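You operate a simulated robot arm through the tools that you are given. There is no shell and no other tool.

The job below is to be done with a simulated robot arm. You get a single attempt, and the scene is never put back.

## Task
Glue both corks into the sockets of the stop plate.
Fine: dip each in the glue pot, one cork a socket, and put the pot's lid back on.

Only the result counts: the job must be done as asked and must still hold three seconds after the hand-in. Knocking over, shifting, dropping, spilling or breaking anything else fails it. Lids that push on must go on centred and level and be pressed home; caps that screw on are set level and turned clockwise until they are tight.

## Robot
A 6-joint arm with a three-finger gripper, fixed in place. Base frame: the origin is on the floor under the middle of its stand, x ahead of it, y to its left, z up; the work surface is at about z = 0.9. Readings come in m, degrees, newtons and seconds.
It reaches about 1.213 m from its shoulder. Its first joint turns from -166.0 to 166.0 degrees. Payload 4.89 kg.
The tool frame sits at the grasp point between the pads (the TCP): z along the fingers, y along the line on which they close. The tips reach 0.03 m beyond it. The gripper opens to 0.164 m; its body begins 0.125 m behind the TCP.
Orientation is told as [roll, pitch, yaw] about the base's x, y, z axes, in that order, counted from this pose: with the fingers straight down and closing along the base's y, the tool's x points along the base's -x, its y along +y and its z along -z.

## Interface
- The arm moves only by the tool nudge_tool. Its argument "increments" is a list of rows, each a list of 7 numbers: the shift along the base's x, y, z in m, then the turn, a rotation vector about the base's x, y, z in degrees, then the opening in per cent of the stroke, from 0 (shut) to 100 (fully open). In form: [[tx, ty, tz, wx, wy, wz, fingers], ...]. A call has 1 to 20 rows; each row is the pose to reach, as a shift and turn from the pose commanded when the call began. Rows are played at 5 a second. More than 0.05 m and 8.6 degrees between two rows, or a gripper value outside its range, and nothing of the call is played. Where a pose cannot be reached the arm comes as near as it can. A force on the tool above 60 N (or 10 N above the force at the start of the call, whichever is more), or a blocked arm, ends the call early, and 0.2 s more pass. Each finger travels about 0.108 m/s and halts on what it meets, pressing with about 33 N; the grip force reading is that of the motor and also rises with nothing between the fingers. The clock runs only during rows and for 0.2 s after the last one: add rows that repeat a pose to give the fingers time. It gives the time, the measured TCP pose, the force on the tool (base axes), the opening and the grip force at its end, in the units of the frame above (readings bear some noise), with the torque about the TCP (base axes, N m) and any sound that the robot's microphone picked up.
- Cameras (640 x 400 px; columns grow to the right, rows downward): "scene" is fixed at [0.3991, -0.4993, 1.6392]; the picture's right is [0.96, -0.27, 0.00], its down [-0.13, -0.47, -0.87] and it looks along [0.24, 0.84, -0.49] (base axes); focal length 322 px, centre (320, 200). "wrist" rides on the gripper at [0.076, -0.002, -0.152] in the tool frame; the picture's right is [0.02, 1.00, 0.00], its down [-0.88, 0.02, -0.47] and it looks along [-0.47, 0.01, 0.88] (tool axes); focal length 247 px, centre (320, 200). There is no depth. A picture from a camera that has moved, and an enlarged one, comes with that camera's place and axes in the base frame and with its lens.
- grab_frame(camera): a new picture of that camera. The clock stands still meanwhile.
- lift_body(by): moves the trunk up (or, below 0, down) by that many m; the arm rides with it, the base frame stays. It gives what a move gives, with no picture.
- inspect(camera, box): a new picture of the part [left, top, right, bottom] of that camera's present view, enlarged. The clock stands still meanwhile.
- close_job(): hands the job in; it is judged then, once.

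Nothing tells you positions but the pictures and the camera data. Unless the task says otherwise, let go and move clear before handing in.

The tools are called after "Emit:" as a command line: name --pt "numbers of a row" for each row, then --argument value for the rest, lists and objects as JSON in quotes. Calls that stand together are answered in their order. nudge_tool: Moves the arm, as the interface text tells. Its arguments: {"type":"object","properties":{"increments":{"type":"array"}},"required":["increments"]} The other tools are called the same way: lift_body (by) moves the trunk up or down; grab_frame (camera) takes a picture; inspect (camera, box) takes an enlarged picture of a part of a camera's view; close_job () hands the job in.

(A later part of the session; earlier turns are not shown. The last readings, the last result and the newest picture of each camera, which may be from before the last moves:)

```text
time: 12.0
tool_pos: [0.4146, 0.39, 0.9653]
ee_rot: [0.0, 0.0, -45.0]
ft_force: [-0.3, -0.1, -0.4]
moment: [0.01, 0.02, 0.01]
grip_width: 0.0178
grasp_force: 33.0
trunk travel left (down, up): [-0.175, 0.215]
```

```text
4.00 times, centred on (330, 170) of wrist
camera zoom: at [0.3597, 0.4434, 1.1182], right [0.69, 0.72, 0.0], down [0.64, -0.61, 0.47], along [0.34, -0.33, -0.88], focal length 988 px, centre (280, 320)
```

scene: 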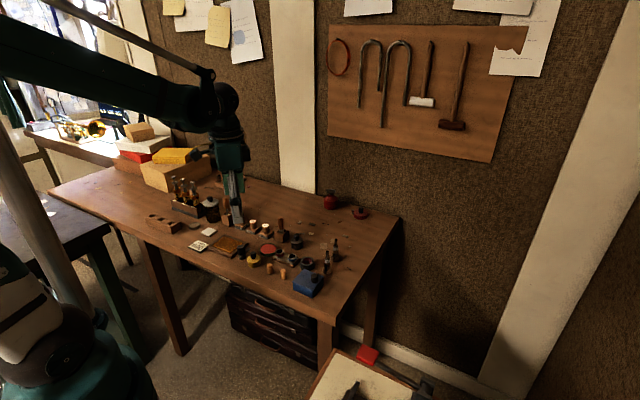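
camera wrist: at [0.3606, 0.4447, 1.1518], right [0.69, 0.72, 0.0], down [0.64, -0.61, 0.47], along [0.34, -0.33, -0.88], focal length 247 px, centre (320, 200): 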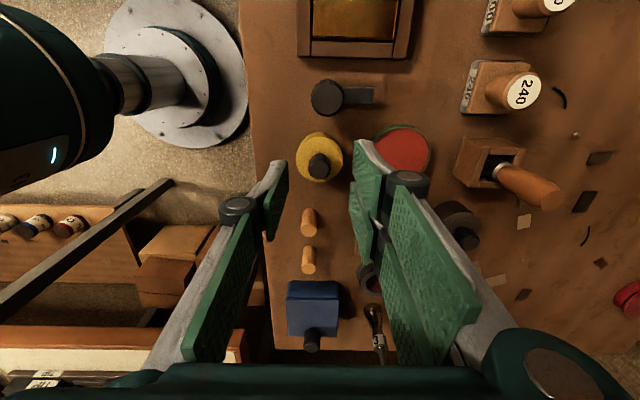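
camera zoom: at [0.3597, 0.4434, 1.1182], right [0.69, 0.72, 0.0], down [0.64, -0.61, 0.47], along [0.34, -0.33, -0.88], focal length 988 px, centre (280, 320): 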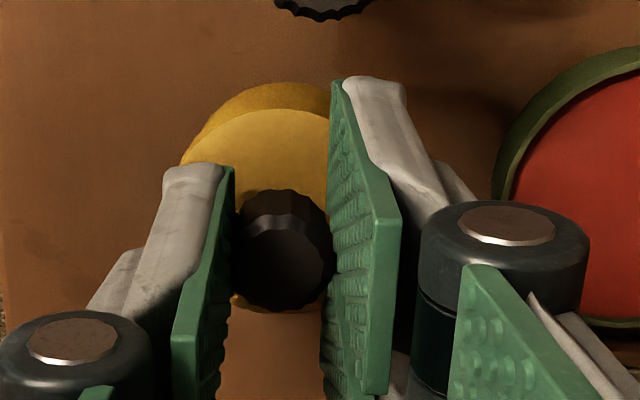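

The lid is separating from the body with almost no force. I'll keep lifting and then look at what's inside.

Emit:
nudge_tool --pt "0 0 0.004 0 0 0 8" --pt "0 0 0.009 0 0 0 8" --pt "0 0 0.015 0 0 0 8" --pt "0 0 0.025 0 0 0 8" --pt "0 0 0.04 0 0 0 8" --pt "0 0 0.055 0 0 0 8" --pt "0 0 0.055 0 0 0 8"

Emit:
inspect --camera "scene" --box '[225, 210, 295, 275]'

Emit:
grab_frame --camera "wrist"

```text
time: 13.6
tool_pos: [0.413, 0.3893, 1.0204]
ee_rot: [0.0, 0.1, -45.0]
ft_force: [0.0, -0.2, 0.0]
moment: [-0.01, 0.0, 0.03]
grip_width: 0.018
grasp_force: 33.2
trunk travel left (down, up): [-0.175, 0.215]
```

```text
6.15 times, centred on (260, 242) of scene
camera zoom: at [0.3991, -0.4993, 1.6392], right [0.96, -0.27, 0.0], down [-0.13, -0.47, -0.87], along [0.24, 0.84, -0.49], focal length 1980 px, centre (689, -62)
```

zoom: 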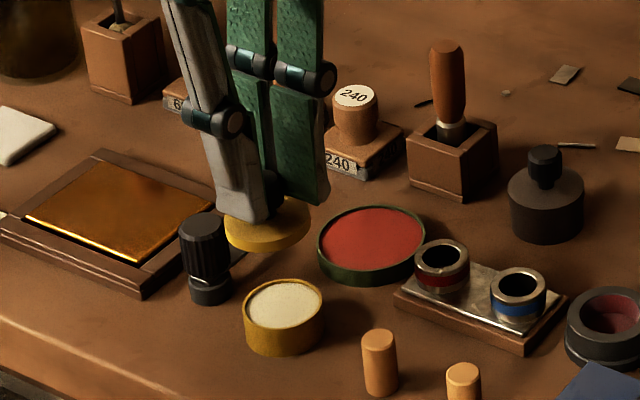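

```text
taken
camera wrist: at [0.3593, 0.4426, 1.1729], right [0.69, 0.72, 0.0], down [0.64, -0.61, 0.47], along [0.34, -0.33, -0.88], focal length 247 px, centre (320, 200)
```

wrist: 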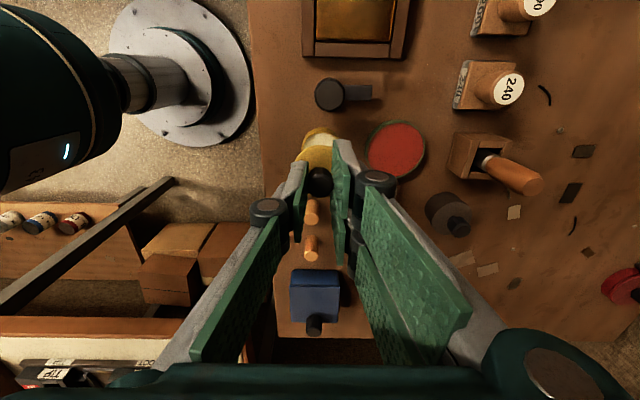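

Emit:
inspect --camera "scene" --box '[245, 235, 270, 270]'

Emit:
inspect --camera "wrist" --box '[285, 110, 355, 200]'

```text
11.43 times, centred on (258, 252) of scene
camera zoom: at [0.3991, -0.4993, 1.6392], right [0.96, -0.27, 0.0], down [-0.13, -0.47, -0.87], along [0.24, 0.84, -0.49], focal length 3678 px, centre (1034, -400)
```

zoom: 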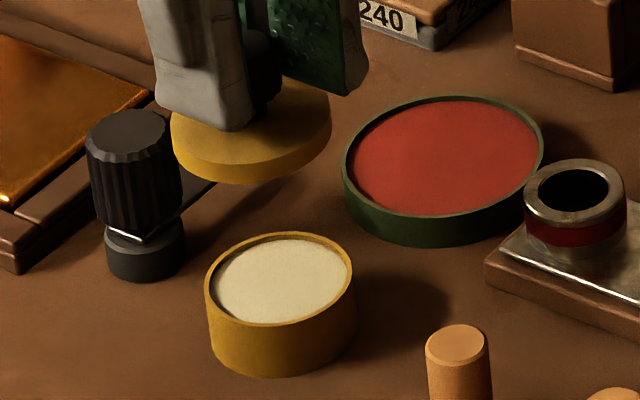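

```text
4.44 times, centred on (320, 155) of wrist
camera zoom: at [0.3593, 0.4426, 1.1729], right [0.69, 0.72, 0.0], down [0.64, -0.61, 0.47], along [0.34, -0.33, -0.88], focal length 1098 px, centre (320, 400)
```

zoom: 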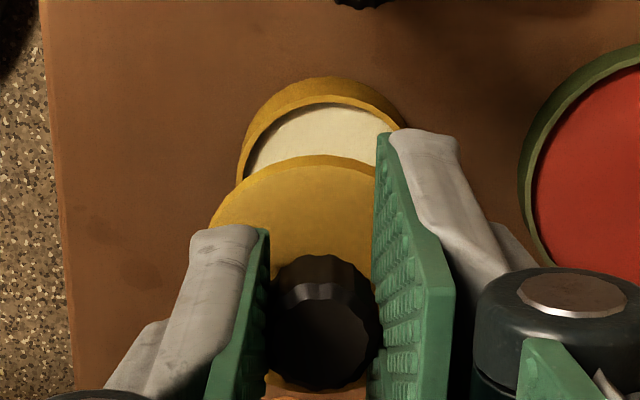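

The yellow pot holds a matte cream paste, which could be grease rather than glue. Before deciding I'll compare it with the dark pot, so I'm putting this lid back straight down and pressing it home.

Emit:
nudge_tool --pt "0 0 -0.015 0 0 0 8" --pt "0 0 -0.03 0 0 0 8" --pt "0 0 -0.042 0 0 0 8" --pt "0 0 -0.05 0 0 0 8" --pt "0 0 -0.054 0 0 0 8" --pt "0 0 -0.057 0 0 0 8" --pt "0 0 -0.059 0 0 0 8" --pt "0 0 -0.06 0 0 0 8" --pt "0 0 -0.06 0 0 0 8"

Emit:
inspect --camera "scene" --box '[240, 235, 275, 275]'

```text
time: 15.6
tool_pos: [0.414, 0.3911, 0.961]
ee_rot: [-0.1, 0.0, -45.0]
ft_force: [-0.4, 1.0, -0.7]
moment: [-0.02, -0.01, -0.02]
grip_width: 0.0176
grasp_force: 33.2
trunk travel left (down, up): [-0.175, 0.215]
```

```text
10.00 times, centred on (258, 255) of scene
camera zoom: at [0.3991, -0.4993, 1.6392], right [0.96, -0.27, 0.0], down [-0.13, -0.47, -0.87], along [0.24, 0.84, -0.49], focal length 3218 px, centre (945, -350)
```

zoom: 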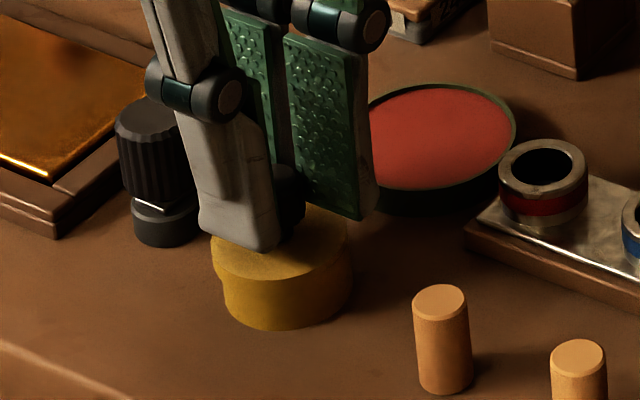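

No force and no snap yet. I'll press a little further in small steps.

Emit:
nudge_tool --pt "0 0 -0.001 0 0 0 8" --pt "0 0 -0.002 0 0 0 8" --pt "0 0 -0.002 0 0 0 8"

Emit:
inspect --camera "scene" --box '[240, 235, 275, 275]'

```text
time: 16.4
tool_pos: [0.4155, 0.3899, 0.9601]
ee_rot: [0.1, 0.1, -45.1]
ft_force: [14.7, -2.1, 31.2]
moment: [-0.2, -0.57, 0.1]
grip_width: 0.0178
grasp_force: 32.6
trunk travel left (down, up): [-0.175, 0.215]
heard: snap
```

```text
10.00 times, centred on (258, 255) of scene
camera zoom: at [0.3991, -0.4993, 1.6392], right [0.96, -0.27, 0.0], down [-0.13, -0.47, -0.87], along [0.24, 0.84, -0.49], focal length 3218 px, centre (945, -350)
```

zoom: 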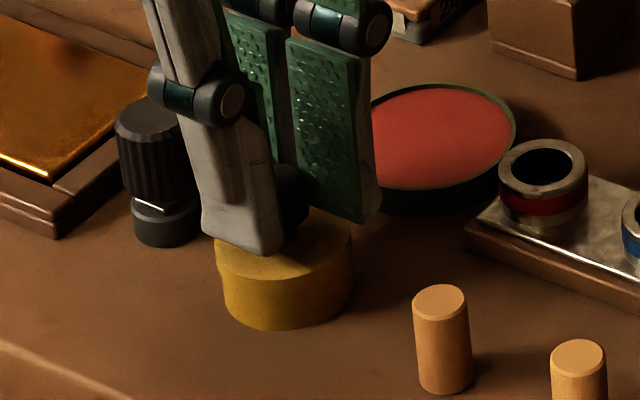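

Snap heard, so the yellow lid is seated again. I'll release, rise, and view the yellow pot to confirm it's level.

Emit:
nudge_tool --pt "0 0 0.001 0 0 0 14" --pt "0 0 0.002 0 0 0 22" --pt "0 0 0.002 0 0 0 30" --pt "0 0 0.002 0 0 0 30" --pt "0 0 0.03 0 0 0 30" --pt "0 0 0.06 0 0 0 30" --pt "0 0 0.09 0 0 0 30" --pt "0 0 0.1 0 0 0 30"

Emit:
inspect --camera "scene" --box '[240, 235, 275, 275]'

Emit:
inspect --camera "wrist" --box '[290, 110, 350, 160]'

```text
time: 18.2
tool_pos: [0.4156, 0.39, 1.0602]
ee_rot: [0.1, 0.0, -45.0]
ft_force: [-0.7, 0.6, -0.9]
moment: [-0.02, -0.02, -0.01]
grip_width: 0.0492
grasp_force: 0.1
trunk travel left (down, up): [-0.175, 0.215]
```

```text
10.00 times, centred on (258, 255) of scene
camera zoom: at [0.3991, -0.4993, 1.6392], right [0.96, -0.27, 0.0], down [-0.13, -0.47, -0.87], along [0.24, 0.84, -0.49], focal length 3218 px, centre (945, -350)
```

zoom: 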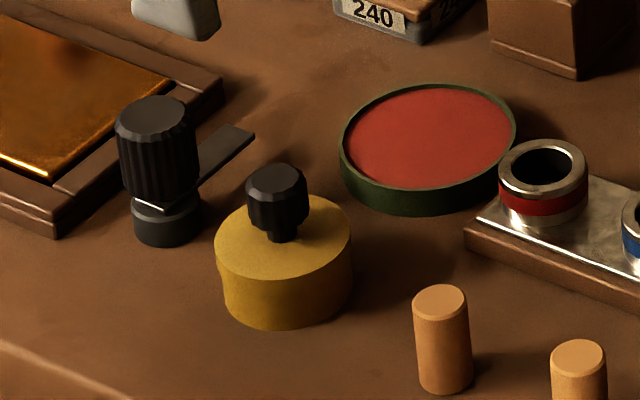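

```text
8.00 times, centred on (320, 135) of wrist
camera zoom: at [0.3604, 0.4443, 1.2123], right [0.69, 0.72, 0.0], down [0.64, -0.61, 0.47], along [0.34, -0.33, -0.88], focal length 1976 px, centre (320, 720)
```

zoom: 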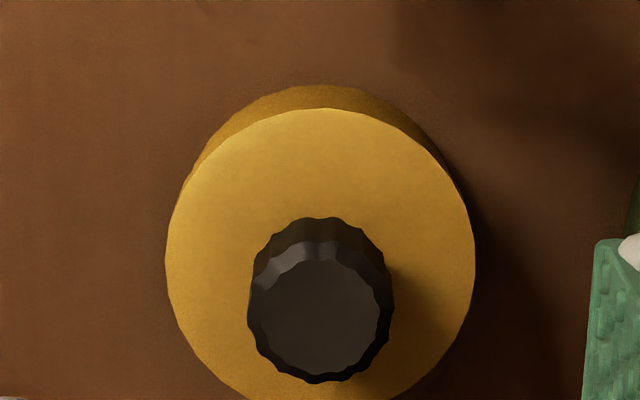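

The yellow lid is back on and level. Next is the dark pot near (0.577, 0.445).

Emit:
nudge_tool --pt "0.02 0.005 0.015 0 0 0 30" --pt "0.06 0.02 0.03 0 0 0 30" --pt "0.1 0.035 0.03 0 0 0 30" --pt "0.14 0.047 0.03 0 0 0 30" --pt "0.1624 0.0553 0.02 0 0 0 30" --pt "0.1624 0.0553 0.016 0 0 0 30" --pt "0.1624 0.0553 0.016 0 0 0 30"

Emit:
grab_frame --camera "wrist"

Emit:
inspect --camera "wrist" --box '[280, 100, 360, 180]'

Emit:
inspect --camera "scene" --box '[230, 170, 350, 280]'

```text
time: 19.8
tool_pos: [0.5783, 0.4471, 1.074]
ee_rot: [-0.1, 0.0, -45.1]
ft_force: [0.1, 0.0, -0.2]
moment: [-0.02, 0.05, 0.0]
grip_width: 0.0491
grasp_force: 0.0
trunk travel left (down, up): [-0.175, 0.215]
```

```text
taken
camera wrist: at [0.5247, 0.5002, 1.2262], right [0.69, 0.72, 0.0], down [0.64, -0.61, 0.47], along [0.34, -0.33, -0.88], focal length 247 px, centre (320, 200)
```

wrist: 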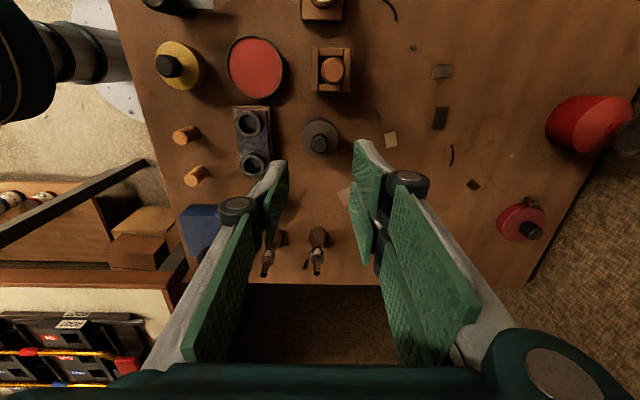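

```text
5.00 times, centred on (320, 140) of wrist
camera zoom: at [0.5247, 0.5002, 1.2262], right [0.69, 0.72, 0.0], down [0.64, -0.61, 0.47], along [0.34, -0.33, -0.88], focal length 1235 px, centre (320, 500)
```

zoom: 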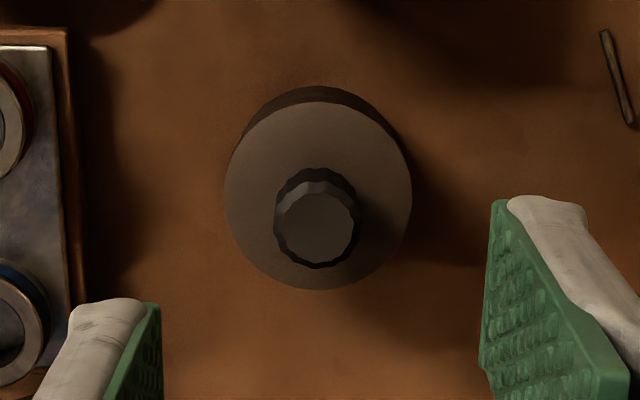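

```text
3.64 times, centred on (290, 225) of scene
camera zoom: at [0.3991, -0.4993, 1.6392], right [0.96, -0.27, 0.0], down [-0.13, -0.47, -0.87], along [0.24, 0.84, -0.49], focal length 1170 px, centre (429, 109)
```

zoom: 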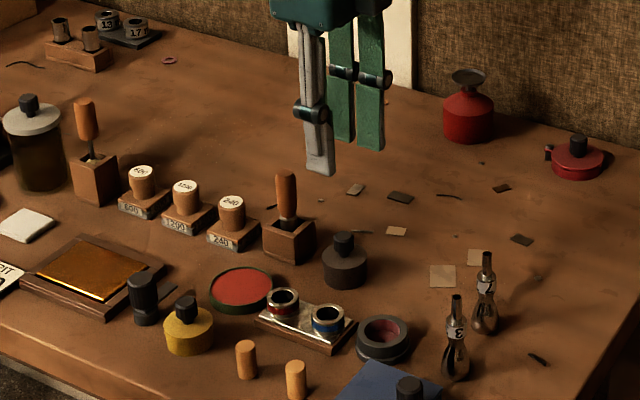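

The dark knob is centred under the tool. I'll descend to it and grip.

Emit:
nudge_tool --pt "-0.0005 -0.0005 -0.03 0 0 0 30" --pt "-0.0005 -0.0005 -0.06 0 0 0 30" --pt "-0.0005 -0.0005 -0.085 0 0 0 30" --pt "-0.0005 -0.0005 -0.1 0 0 0 30" --pt "-0.0005 -0.0005 -0.11 0 0 0 30" --pt "-0.0005 -0.0005 -0.11 0 0 0 30"

Emit:
inspect --camera "wrist" --box '[260, 130, 390, 240]'

Emit:
inspect --camera "scene" --box '[265, 205, 335, 260]'

```text
time: 21.2
tool_pos: [0.5774, 0.4454, 0.9627]
ee_rot: [0.0, 0.0, -45.0]
ft_force: [-0.9, 1.2, 0.1]
moment: [0.02, 0.03, 0.0]
grip_width: 0.0492
grasp_force: 0.2
trunk travel left (down, up): [-0.175, 0.215]
```

```text
3.64 times, centred on (325, 185) of wrist
camera zoom: at [0.5221, 0.4982, 1.1161], right [0.69, 0.72, 0.0], down [0.64, -0.61, 0.47], along [0.34, -0.33, -0.88], focal length 898 px, centre (302, 254)
```

zoom: 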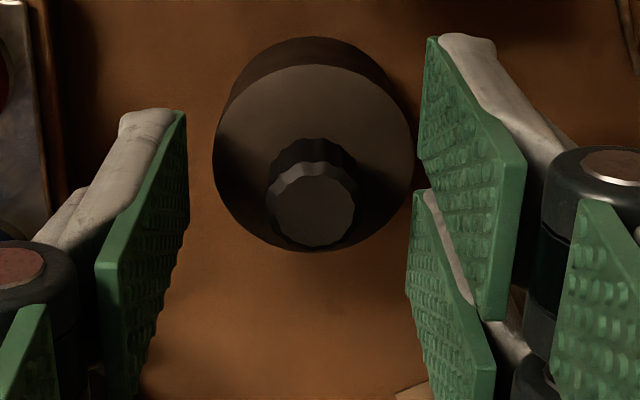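

```text
7.27 times, centred on (300, 232) of scene
camera zoom: at [0.3991, -0.4993, 1.6392], right [0.96, -0.27, 0.0], down [-0.13, -0.47, -0.87], along [0.24, 0.84, -0.49], focal length 2340 px, centre (466, -36)
```

zoom: 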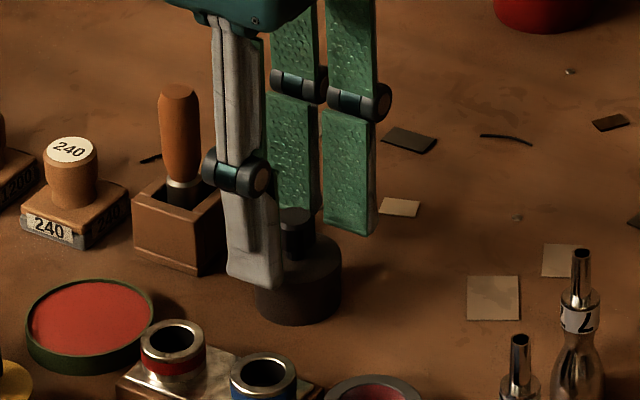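

The knob is about 2 mm toward the two-finger side; I'll centre, then grip.

Emit:
nudge_tool --pt "0.0008 0.0008 0 0 0 0 30" --pt "0.0016 0.0016 0 0 0 0 24" --pt "0.0016 0.0016 0 0 0 0 16" --pt "0.0016 0.0016 0 0 0 0 8" --pt "0.0016 0.0016 0 0 0 0 8" --pt "0.0016 0.0016 0 0 0 0 8"

Emit:
inspect --camera "wrist" --box '[260, 130, 390, 240]'

Emit:
inspect --camera "scene" --box '[275, 220, 325, 260]'

```text
time: 22.6
tool_pos: [0.5787, 0.4471, 0.9641]
ee_rot: [0.0, 0.1, -45.1]
ft_force: [0.2, -0.2, -0.6]
moment: [0.0, -0.02, 0.0]
grip_width: 0.0178
grasp_force: 33.2
trunk travel left (down, up): [-0.175, 0.215]
heard: snap
```

```text
3.64 times, centred on (325, 185) of wrist
camera zoom: at [0.524, 0.5003, 1.1168], right [0.69, 0.72, 0.0], down [0.64, -0.61, 0.47], along [0.34, -0.33, -0.88], focal length 898 px, centre (302, 254)
```

zoom: 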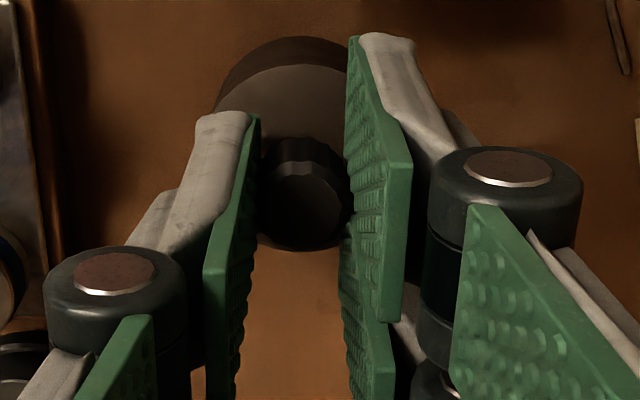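

```text
10.00 times, centred on (300, 240) of scene
camera zoom: at [0.3991, -0.4993, 1.6392], right [0.96, -0.27, 0.0], down [-0.13, -0.47, -0.87], along [0.24, 0.84, -0.49], focal length 3218 px, centre (520, -200)
```

zoom: 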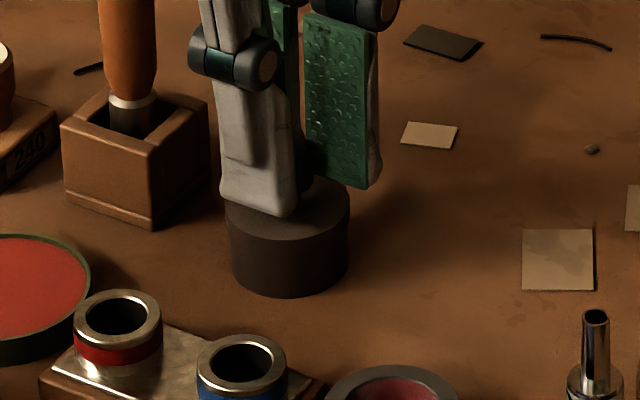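

Same snap as before. I'll lift the dark lid slowly.

Emit:
nudge_tool --pt "0 0 0.002 0 0 0 8" --pt "0 0 0.004 0 0 0 8" --pt "0 0 0.007 0 0 0 8" --pt "0 0 0.012 0 0 0 8" --pt "0 0 0.02 0 0 0 8" --pt "0 0 0.035 0 0 0 8" --pt "0 0 0.055 0 0 0 8" --pt "0 0 0.06 0 0 0 8"

Emit:
inspect --camera "scene" --box '[275, 210, 325, 260]'

Emit:
inspect --camera "wrist" --box '[280, 100, 370, 210]'

```text
time: 24.4
tool_pos: [0.5789, 0.447, 1.0249]
ee_rot: [0.0, 0.0, -45.0]
ft_force: [0.0, -0.8, 0.3]
moment: [0.03, 0.01, -0.01]
grip_width: 0.0177
grasp_force: 32.7
trunk travel left (down, up): [-0.175, 0.215]
```

```text
8.00 times, centred on (300, 235) of scene
camera zoom: at [0.3991, -0.4993, 1.6392], right [0.96, -0.27, 0.0], down [-0.13, -0.47, -0.87], along [0.24, 0.84, -0.49], focal length 2574 px, centre (480, -80)
```

zoom: 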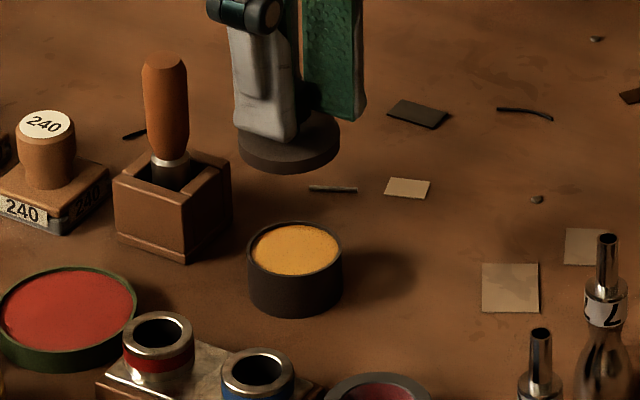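

```text
3.64 times, centred on (325, 155) of wrist
camera zoom: at [0.5239, 0.5008, 1.1771], right [0.69, 0.72, 0.0], down [0.64, -0.61, 0.47], along [0.34, -0.33, -0.88], focal length 898 px, centre (302, 364)
```

zoom: 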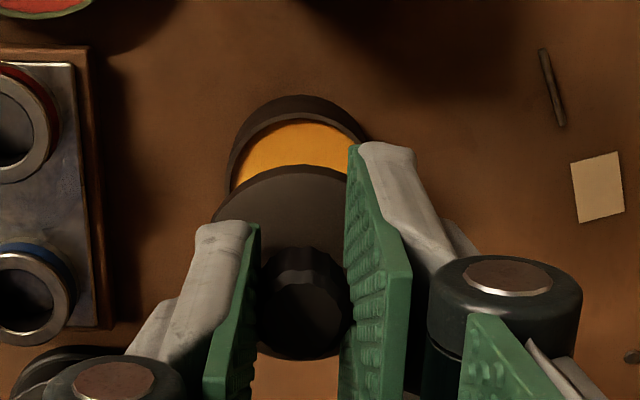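

The dark pot is filled with amber glue, and a brush box stands next to it, so I take this as the glue pot and the cream one as grease. I'll carry this lid up and over to a clear patch near (0.565, 0.665).

Emit:
nudge_tool --pt "0 0 0.03 0 0 0 8" --pt "0 0 0.065 0 0 0 8" --pt "0 0.04 0.075 0 0 0 8" --pt "-0.004 0.085 0.075 0 0 0 8" --pt "-0.008 0.13 0.075 0 0 0 8" --pt "-0.012 0.175 0.075 0 0 0 8" --pt "-0.014 0.217 0.065 0 0 0 8" --pt "-0.014 0.217 0.04 0 0 0 8" --pt "-0.014 0.217 0.04 0 0 0 8"

Emit:
grab_frame --camera "wrist"

Emit:
grab_frame --camera "scene"

Emit:
inspect --camera "scene" --box '[220, 150, 340, 260]'

```text
time: 26.4
tool_pos: [0.5634, 0.6633, 1.0651]
ee_rot: [0.0, -0.1, -45.1]
ft_force: [0.7, 0.9, -0.4]
moment: [-0.09, 0.05, -0.03]
grip_width: 0.0176
grasp_force: 33.6
trunk travel left (down, up): [-0.175, 0.215]
```

```text
taken
camera wrist: at [0.5098, 0.7163, 1.2179], right [0.69, 0.72, 0.0], down [0.64, -0.61, 0.47], along [0.34, -0.33, -0.88], focal length 247 px, centre (320, 200)
```

wrist: 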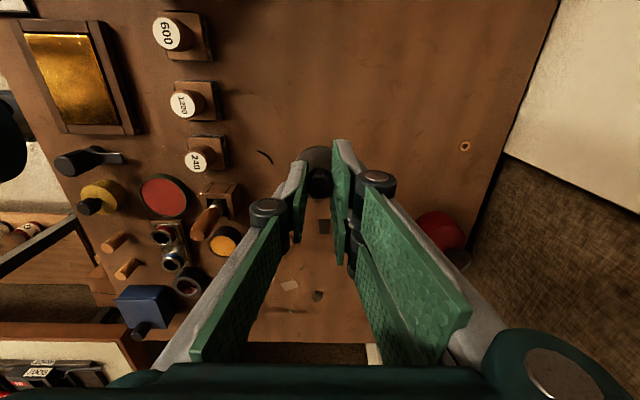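

```text
taken
```

scene: 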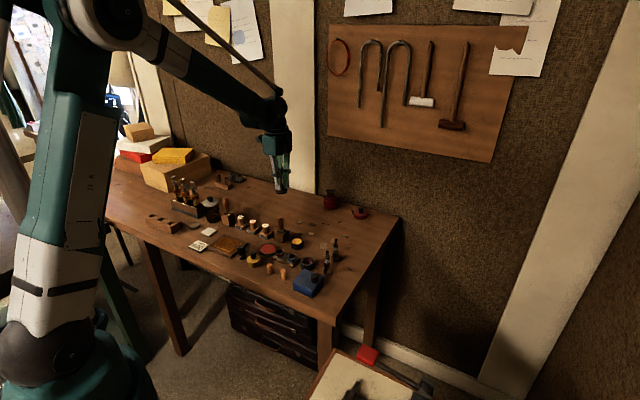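

```text
3.64 times, centred on (280, 205) of scene
camera zoom: at [0.3991, -0.4993, 1.6392], right [0.96, -0.27, 0.0], down [-0.13, -0.47, -0.87], along [0.24, 0.84, -0.49], focal length 1170 px, centre (466, 182)
```

zoom: 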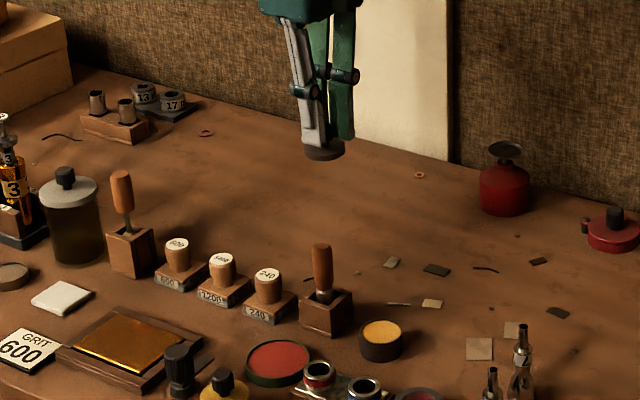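

The patch below is clear. Lowering the lid to the table, stepping carefully near contact.

Emit:
nudge_tool --pt "0 0 -0.03 0 0 0 8" --pt "0 0 -0.06 0 0 0 8" --pt "0 0 -0.085 0 0 0 8" --pt "0 0 -0.1 0 0 0 8" --pt "0 0 -0.107 0 0 0 8" --pt "0 0 -0.11 0 0 0 8" --pt "0 0 -0.11 0 0 0 8"

Emit:
inspect --camera "scene" --box '[255, 175, 305, 225]'

```text
time: 28.0
tool_pos: [0.5648, 0.6638, 0.9528]
ee_rot: [0.0, 0.0, -45.1]
ft_force: [0.3, -0.5, -1.4]
moment: [-0.05, 0.01, 0.01]
grip_width: 0.0178
grasp_force: 33.0
trunk travel left (down, up): [-0.175, 0.215]
```

```text
8.00 times, centred on (280, 200) of scene
camera zoom: at [0.3991, -0.4993, 1.6392], right [0.96, -0.27, 0.0], down [-0.13, -0.47, -0.87], along [0.24, 0.84, -0.49], focal length 2574 px, centre (640, 200)
```

zoom: 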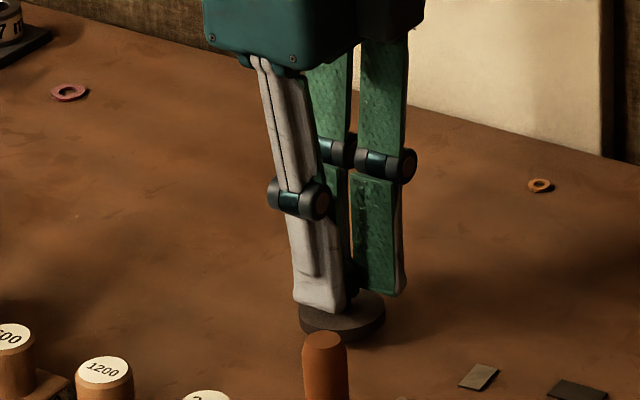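

Emit:
nudge_tool --pt "0 0 -0.002 0 0 0 8" --pt "0 0 -0.004 0 0 0 8" --pt "0 0 -0.006 0 0 0 8" --pt "0 0 -0.006 0 0 0 8"

Emit:
inspect --camera "scene" --box '[270, 205, 300, 220]'

```text
time: 29.0
tool_pos: [0.5645, 0.6633, 0.9484]
ee_rot: [-0.1, -0.1, -45.0]
ft_force: [0.1, 0.5, -0.2]
moment: [-0.05, 0.01, 0.03]
grip_width: 0.0177
grasp_force: 33.1
trunk travel left (down, up): [-0.175, 0.215]
```

```text
16.00 times, centred on (285, 212) of scene
camera zoom: at [0.3991, -0.4993, 1.6392], right [0.96, -0.27, 0.0], down [-0.13, -0.47, -0.87], along [0.24, 0.84, -0.49], focal length 5149 px, centre (880, 0)
```

zoom: 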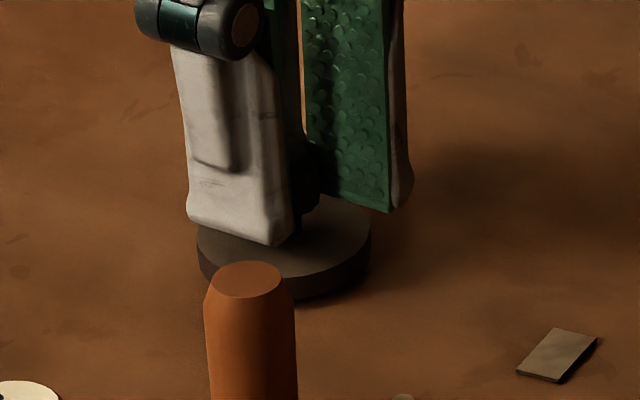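

Emit:
nudge_tool --pt "0 0 -0.001 0 0 0 8" --pt "0 0 -0.002 0 0 0 8" --pt "0 0 -0.003 0 0 0 8" --pt "0 0 -0.003 0 0 0 8"

```text
time: 30.0
tool_pos: [0.5637, 0.6647, 0.9469]
ee_rot: [0.0, 0.0, -45.1]
ft_force: [0.0, 0.4, -0.2]
moment: [-0.01, 0.03, 0.0]
grip_width: 0.018
grasp_force: 33.1
trunk travel left (down, up): [-0.175, 0.215]
```

Emit:
nudge_tool --pt "0 0 -0.001 0 0 0 8" --pt "0 0 -0.002 0 0 0 8" --pt "0 0 -0.002 0 0 0 8"

Emit:
inspect --camera "scene" --box '[270, 205, 300, 220]'

```text
time: 30.8
tool_pos: [0.5648, 0.6649, 0.9436]
ee_rot: [-0.1, 0.0, -45.0]
ft_force: [-0.6, -0.3, 0.2]
moment: [0.0, 0.01, -0.01]
grip_width: 0.0176
grasp_force: 33.5
trunk travel left (down, up): [-0.175, 0.215]
```

```text
16.00 times, centred on (285, 212) of scene
camera zoom: at [0.3991, -0.4993, 1.6392], right [0.96, -0.27, 0.0], down [-0.13, -0.47, -0.87], along [0.24, 0.84, -0.49], focal length 5149 px, centre (880, 0)
```

zoom: 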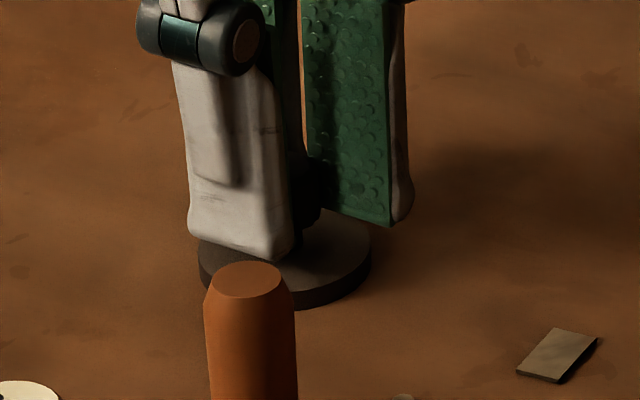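

Emit:
nudge_tool --pt "0 0 -0.001 0 0 0 8" --pt "0 0 -0.002 0 0 0 8" --pt "0 0 -0.002 0 0 0 8"

```text
time: 31.6
tool_pos: [0.5644, 0.6648, 0.9404]
ee_rot: [0.0, 0.0, -45.0]
ft_force: [-0.4, -1.0, -0.2]
moment: [-0.02, 0.01, -0.01]
grip_width: 0.0177
grasp_force: 32.8
trunk travel left (down, up): [-0.175, 0.215]
```

Emit:
nudge_tool --pt "0 0 -0.0007 0 0 0 8" --pt "0 0 -0.0015 0 0 0 8" --pt "0 0 -0.0015 0 0 0 8"

Emit:
inspect --camera "scene" --box '[270, 205, 300, 220]'

```text
time: 32.4
tool_pos: [0.564, 0.6641, 0.9402]
ee_rot: [0.0, 0.0, -44.9]
ft_force: [0.5, 0.2, -0.8]
moment: [-0.02, 0.0, 0.03]
grip_width: 0.0178
grasp_force: 32.8
trunk travel left (down, up): [-0.175, 0.215]
```

```text
16.00 times, centred on (285, 212) of scene
camera zoom: at [0.3991, -0.4993, 1.6392], right [0.96, -0.27, 0.0], down [-0.13, -0.47, -0.87], along [0.24, 0.84, -0.49], focal length 5149 px, centre (880, 0)
```

zoom: 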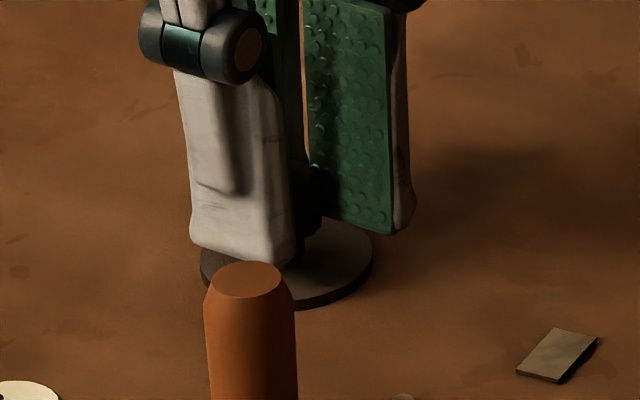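

Emit:
inspect --camera "scene" --box '[280, 213, 296, 223]'

Emit:
inspect --camera "wrist" --box '[270, 120, 370, 220]'

```text
16.00 times, centred on (288, 218) of scene
camera zoom: at [0.3991, -0.4993, 1.6392], right [0.96, -0.27, 0.0], down [-0.13, -0.47, -0.87], along [0.24, 0.84, -0.49], focal length 5149 px, centre (832, -88)
```

zoom: 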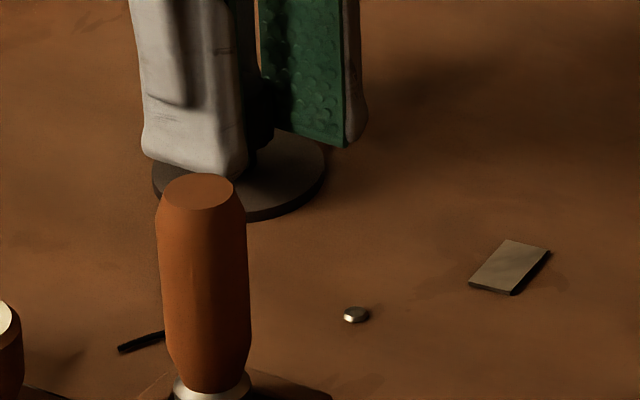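

```text
4.00 times, centred on (320, 170) of wrist
camera zoom: at [0.5097, 0.7176, 1.0929], right [0.69, 0.72, 0.0], down [0.64, -0.61, 0.47], along [0.34, -0.33, -0.88], focal length 988 px, centre (320, 320)
```

zoom: 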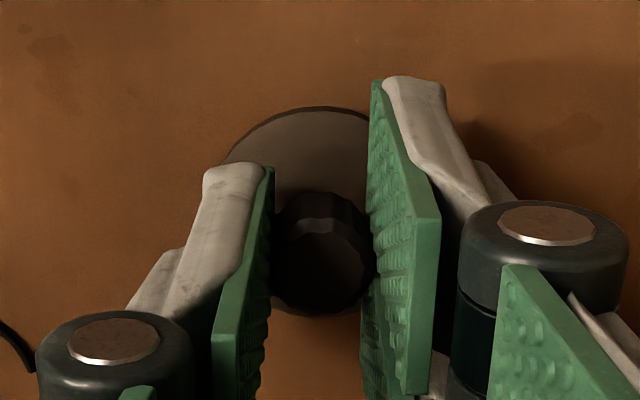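

Emit:
nudge_tool --pt "0 0 -0.0007 0 0 0 8" --pt "0 0 -0.0015 0 0 0 8" --pt "0 0 -0.0015 0 0 0 8"

Emit:
inspect --camera "scene" --box '[280, 213, 296, 223]'

```text
time: 33.2
tool_pos: [0.5638, 0.6632, 0.9395]
ee_rot: [0.0, 0.0, -45.0]
ft_force: [9.6, 1.5, 24.3]
moment: [0.04, -0.36, 0.01]
grip_width: 0.0179
grasp_force: 33.2
trunk travel left (down, up): [-0.175, 0.215]
```

```text
16.00 times, centred on (288, 218) of scene
camera zoom: at [0.3991, -0.4993, 1.6392], right [0.96, -0.27, 0.0], down [-0.13, -0.47, -0.87], along [0.24, 0.84, -0.49], focal length 5149 px, centre (832, -88)
```

zoom: 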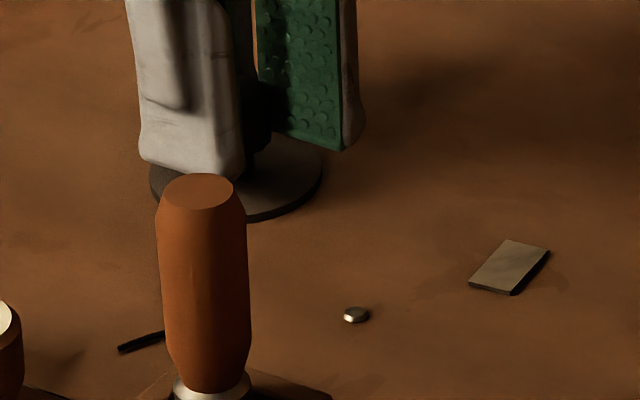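

The lid is in contact with the table (24 N). I'll unload slightly, open and rise.

Emit:
nudge_tool --pt "0 0 0.001 0 0 0 8" --pt "0 0 0.001 0 0 0 14" --pt "0 0 0.001 0 0 0 22" --pt "0 0 0.001 0 0 0 30" --pt "0 0 0.001 0 0 0 30" --pt "0 0 0.03 0 0 0 30" --pt "0 0 0.06 0 0 0 30" --pt "0 0 0.1 0 0 0 30" --pt "0 0 0.14 0 0 0 30"

Emit:
grab_frame --camera "wrist"

Emit:
inspect --camera "wrist" --box '[280, 110, 360, 170]'

Emit:
inspect --camera "scene" --box '[265, 195, 315, 265]'

```text
time: 35.2
tool_pos: [0.5648, 0.6665, 1.0783]
ee_rot: [0.0, 0.1, -45.0]
ft_force: [0.4, 0.3, -0.5]
moment: [-0.09, 0.1, 0.01]
grip_width: 0.0493
grasp_force: 0.0
trunk travel left (down, up): [-0.175, 0.215]
```

```text
taken
camera wrist: at [0.5098, 0.7193, 1.23], right [0.69, 0.72, 0.0], down [0.64, -0.61, 0.47], along [0.34, -0.33, -0.88], focal length 247 px, centre (320, 200)
```

wrist: 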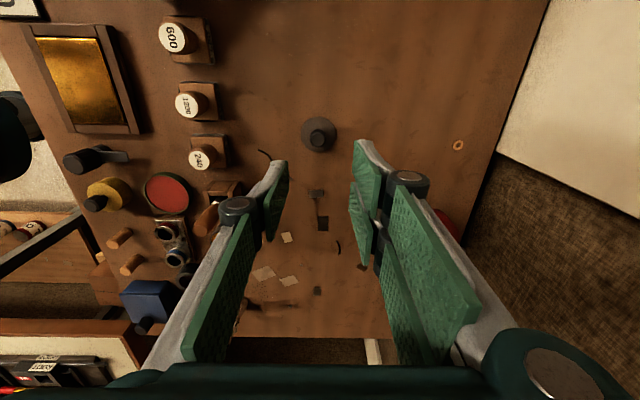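

```text
6.67 times, centred on (320, 140) of wrist
camera zoom: at [0.5098, 0.7193, 1.23], right [0.69, 0.72, 0.0], down [0.64, -0.61, 0.47], along [0.34, -0.33, -0.88], focal length 1646 px, centre (320, 600)
```

zoom: 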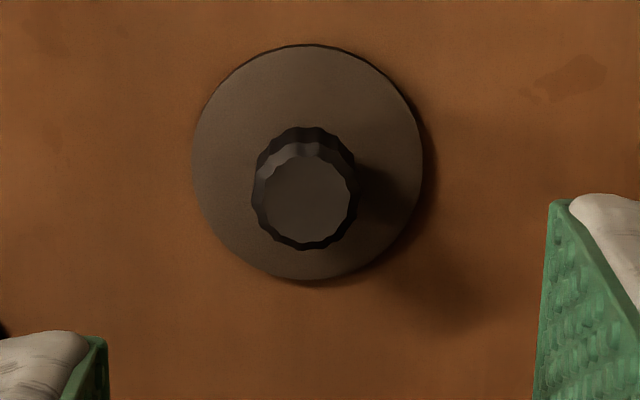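

```text
5.71 times, centred on (290, 230) of scene
camera zoom: at [0.3991, -0.4993, 1.6392], right [0.96, -0.27, 0.0], down [-0.13, -0.47, -0.87], along [0.24, 0.84, -0.49], focal length 1839 px, centre (491, 29)
```

zoom: 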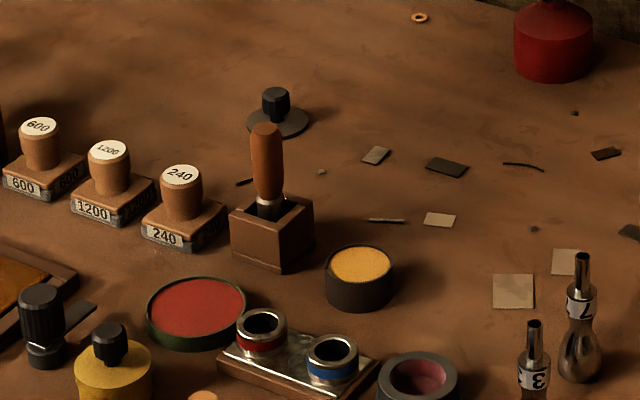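

The lid lies flat in clear space, and the pot is open with amber glue near its rim. Next I go over to the first cork to measure it from directly above.

Emit:
nudge_tool --pt "-0.01 -0.035 0.01 0 0 0 30" --pt "-0.023 -0.075 0.015 0 0 0 30" --pt "-0.036 -0.118 0.015 0 0 0 30" --pt "-0.05 -0.162 0.015 0 0 0 30" --pt "-0.064 -0.206 0.015 0 0 0 30" --pt "-0.077 -0.25 0.01 0 0 0 30" --pt "-0.09 -0.294 0.0 0 0 0 30" --pt "-0.1021 -0.3336 -0.01 0 0 0 30" --pt "-0.1021 -0.3336 -0.019 0 0 0 30" --pt "-0.1021 -0.3336 -0.019 0 0 0 30"

Emit:
grab_frame --camera "wrist"

Emit:
inspect --camera "wrist" --box '[290, 100, 370, 180]'

```text
time: 37.4
tool_pos: [0.4632, 0.3319, 1.0612]
ee_rot: [0.0, 0.0, -44.9]
ft_force: [0.6, -0.6, -0.6]
moment: [0.08, -0.08, 0.02]
grip_width: 0.0491
grasp_force: 0.1
trunk travel left (down, up): [-0.175, 0.215]
```

```text
taken
camera wrist: at [0.408, 0.3853, 1.2145], right [0.69, 0.72, 0.0], down [0.64, -0.61, 0.47], along [0.34, -0.33, -0.88], focal length 247 px, centre (320, 200)
```

wrist: 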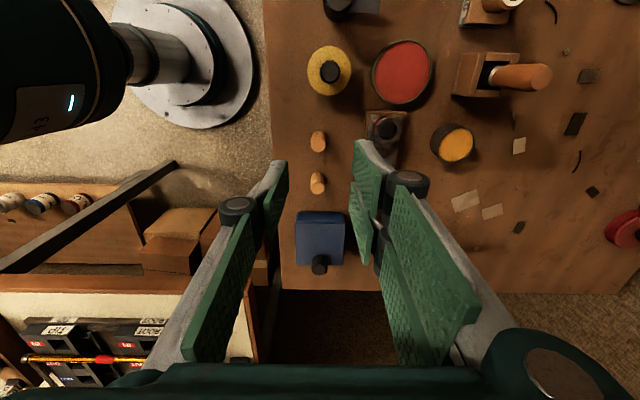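

```text
5.00 times, centred on (330, 140) of wrist
camera zoom: at [0.408, 0.3853, 1.2145], right [0.69, 0.72, 0.0], down [0.64, -0.61, 0.47], along [0.34, -0.33, -0.88], focal length 1235 px, centre (270, 500)
```

zoom: 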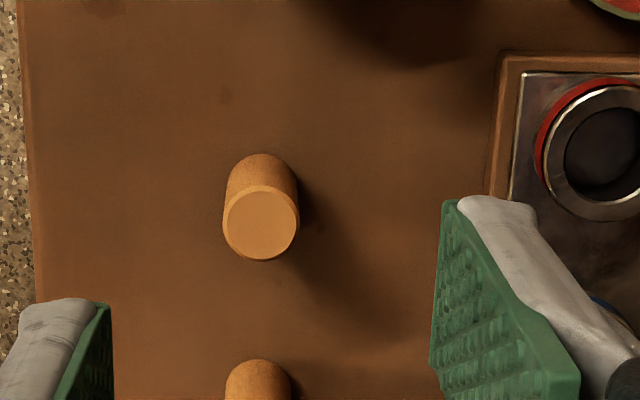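

Cork 1 works out at about (0.4614, 0.3313). I'll come down to just above it and re-check centring.

Emit:
nudge_tool --pt "-0.001 -0.001 -0.025 0 0 0 30" --pt "-0.001 -0.001 -0.05 0 0 0 30" --pt "-0.001 -0.001 -0.07 0 0 0 30" --pt "-0.001 -0.001 -0.078 0 0 0 30" --pt "-0.001 -0.001 -0.078 0 0 0 30" --pt "-0.001 -0.001 -0.078 0 0 0 30"

Emit:
inspect --camera "wrist" --box '[260, 120, 390, 240]'

Emit:
inspect --camera "scene" --box '[240, 225, 310, 285]'

```text
time: 38.8
tool_pos: [0.46, 0.3273, 0.9813]
ee_rot: [0.0, 0.0, -45.0]
ft_force: [-0.2, -1.4, 0.5]
moment: [-0.03, 0.01, 0.03]
grip_width: 0.0493
grasp_force: 0.0
trunk travel left (down, up): [-0.175, 0.215]
```

```text
3.33 times, centred on (325, 180) of wrist
camera zoom: at [0.4052, 0.3824, 1.1348], right [0.69, 0.72, 0.0], down [0.64, -0.61, 0.47], along [0.34, -0.33, -0.88], focal length 823 px, centre (303, 267)
```

zoom: 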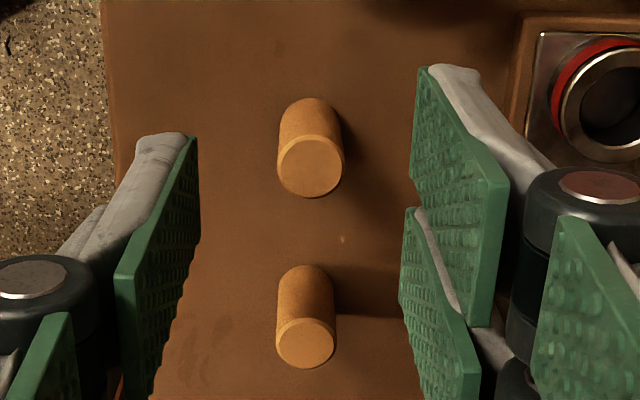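

```text
6.67 times, centred on (275, 255) of scene
camera zoom: at [0.3991, -0.4993, 1.6392], right [0.96, -0.27, 0.0], down [-0.13, -0.47, -0.87], along [0.24, 0.84, -0.49], focal length 2145 px, centre (620, -167)
```

zoom: 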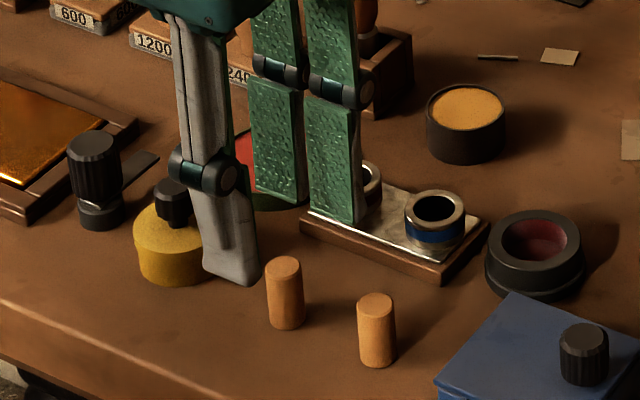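

Cork 1 is about 1.6 mm toward the two-finger side. I'll centre and go down so the tips hold its top 15 mm.

Emit:
nudge_tool --pt "0.0011 0.0011 -0.005 0 0 0 26" --pt "0.0011 0.0011 -0.012 0 0 0 24" --pt "0.0011 0.0011 -0.02 0 0 0 24" --pt "0.0011 0.0011 -0.029 0 0 0 24" --pt "0.0011 0.0011 -0.029 0 0 0 24" --pt "0.0011 0.0011 -0.029 0 0 0 24"

Emit:
inspect --camera "wrist" --box '[260, 120, 390, 240]'

Emit:
inspect --camera "scene" --box '[250, 235, 300, 285]'

```text
time: 40.2
tool_pos: [0.4614, 0.3303, 0.953]
ee_rot: [0.1, -0.1, -45.0]
ft_force: [0.2, -0.7, 0.5]
moment: [-0.03, 0.01, 0.0]
grip_width: 0.0394
grasp_force: 0.0
trunk travel left (down, up): [-0.175, 0.215]
```

```text
3.33 times, centred on (325, 180) of wrist
camera zoom: at [0.4074, 0.383, 1.1052], right [0.69, 0.72, 0.0], down [0.64, -0.61, 0.47], along [0.34, -0.33, -0.88], focal length 823 px, centre (303, 267)
```

zoom: 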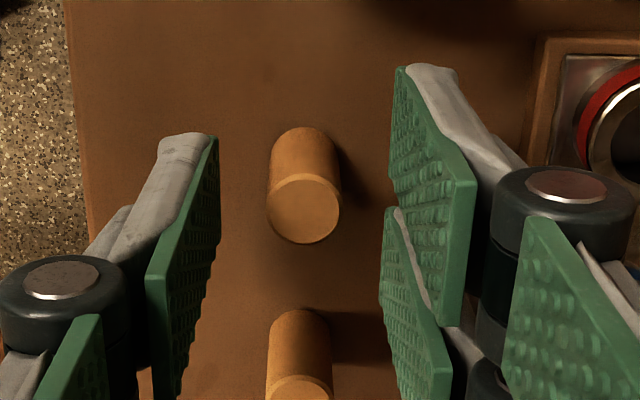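

```text
8.00 times, centred on (275, 260) of scene
camera zoom: at [0.3991, -0.4993, 1.6392], right [0.96, -0.27, 0.0], down [-0.13, -0.47, -0.87], along [0.24, 0.84, -0.49], focal length 2574 px, centre (680, -280)
```

zoom: 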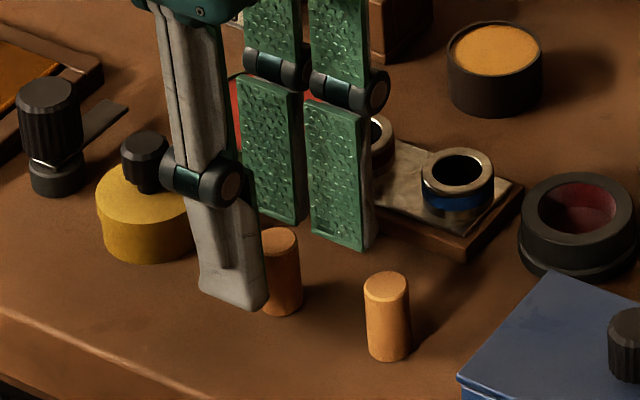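

Centred. Closing on cork 1.

Emit:
nudge_tool --pt "0 0 0 0 0 0 18" --pt "0 0 0 0 0 0 12" --pt "0 0 0 0 0 0 8" --pt "0 0 0 0 0 0 8" --pt "0 0 0 0 0 0 8"

Emit:
inspect --camera "wrist" --box '[260, 120, 390, 240]'

Emit:
inspect --camera "scene" --box '[250, 235, 300, 285]'

```text
time: 41.4
tool_pos: [0.4611, 0.329, 0.9533]
ee_rot: [0.0, 0.0, -44.9]
ft_force: [-0.7, -1.1, -0.4]
moment: [0.03, -0.01, 0.0]
grip_width: 0.0143
grasp_force: 32.7
trunk travel left (down, up): [-0.175, 0.215]
```

```text
3.33 times, centred on (325, 180) of wrist
camera zoom: at [0.4073, 0.3829, 1.1052], right [0.69, 0.72, 0.0], down [0.64, -0.61, 0.47], along [0.34, -0.33, -0.88], focal length 823 px, centre (303, 267)
```

zoom: 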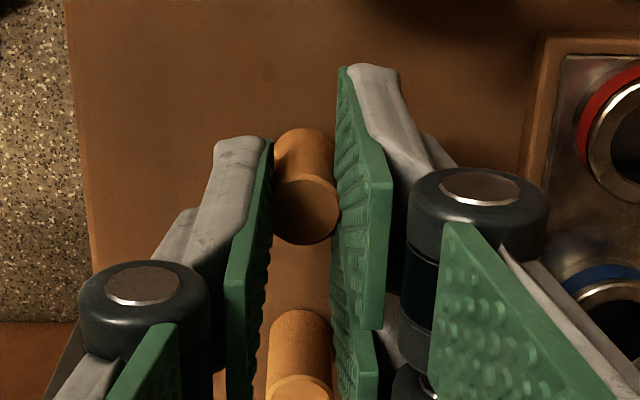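

```text
8.00 times, centred on (275, 260) of scene
camera zoom: at [0.3991, -0.4993, 1.6392], right [0.96, -0.27, 0.0], down [-0.13, -0.47, -0.87], along [0.24, 0.84, -0.49], focal length 2574 px, centre (680, -280)
```

zoom: 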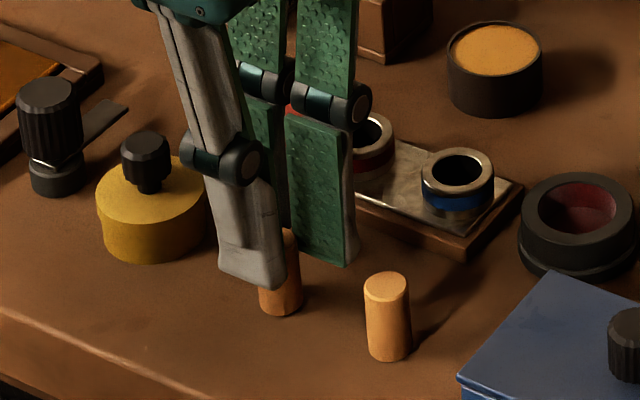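

Cork 1 is gripped. I'll lift it and carry it over the glue pot.

Emit:
nudge_tool --pt "0 0 0.01 0 0 0 8" --pt "0 0 0.03 0 0 0 8" --pt "0 0 0.06 0 0 0 8" --pt "0.02 0.02 0.075 0 0 0 8" --pt "0.05 0.05 0.075 0 0 0 8" --pt "0.083 0.083 0.075 0 0 0 8" --pt "0.117 0.116 0.07 0 0 0 8" --pt "0.117 0.116 0.065 0 0 0 8" --pt "0.117 0.116 0.065 0 0 0 8"

Emit:
inspect --camera "wrist" --box '[250, 90, 400, 240]'

Emit:
inspect --camera "scene" --box '[265, 205, 325, 265]'

```text
time: 43.4
tool_pos: [0.5765, 0.446, 1.0192]
ee_rot: [0.1, 0.0, -45.0]
ft_force: [1.1, 0.4, -0.3]
moment: [-0.1, 0.1, 0.0]
grip_width: 0.015
grasp_force: 2.0
trunk travel left (down, up): [-0.175, 0.215]
```

```text
2.67 times, centred on (325, 165) of wrist
camera zoom: at [0.5219, 0.5002, 1.1709], right [0.69, 0.72, 0.0], down [0.64, -0.61, 0.47], along [0.34, -0.33, -0.88], focal length 659 px, centre (307, 293)
```

zoom: 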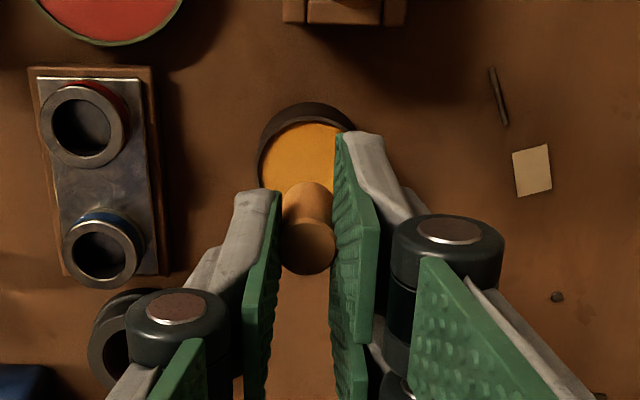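

```text
6.67 times, centred on (295, 235) of scene
camera zoom: at [0.3991, -0.4993, 1.6392], right [0.96, -0.27, 0.0], down [-0.13, -0.47, -0.87], along [0.24, 0.84, -0.49], focal length 2145 px, centre (487, -33)
```

zoom: 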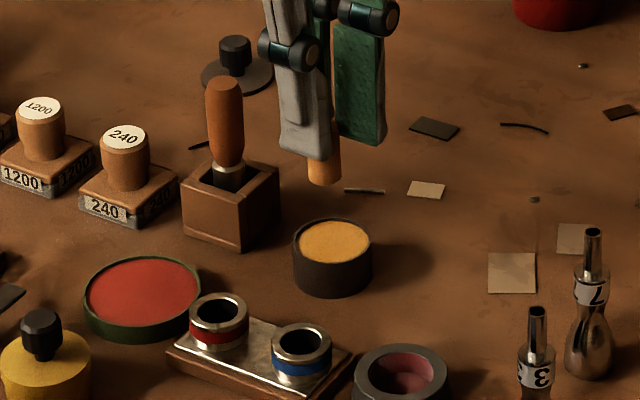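

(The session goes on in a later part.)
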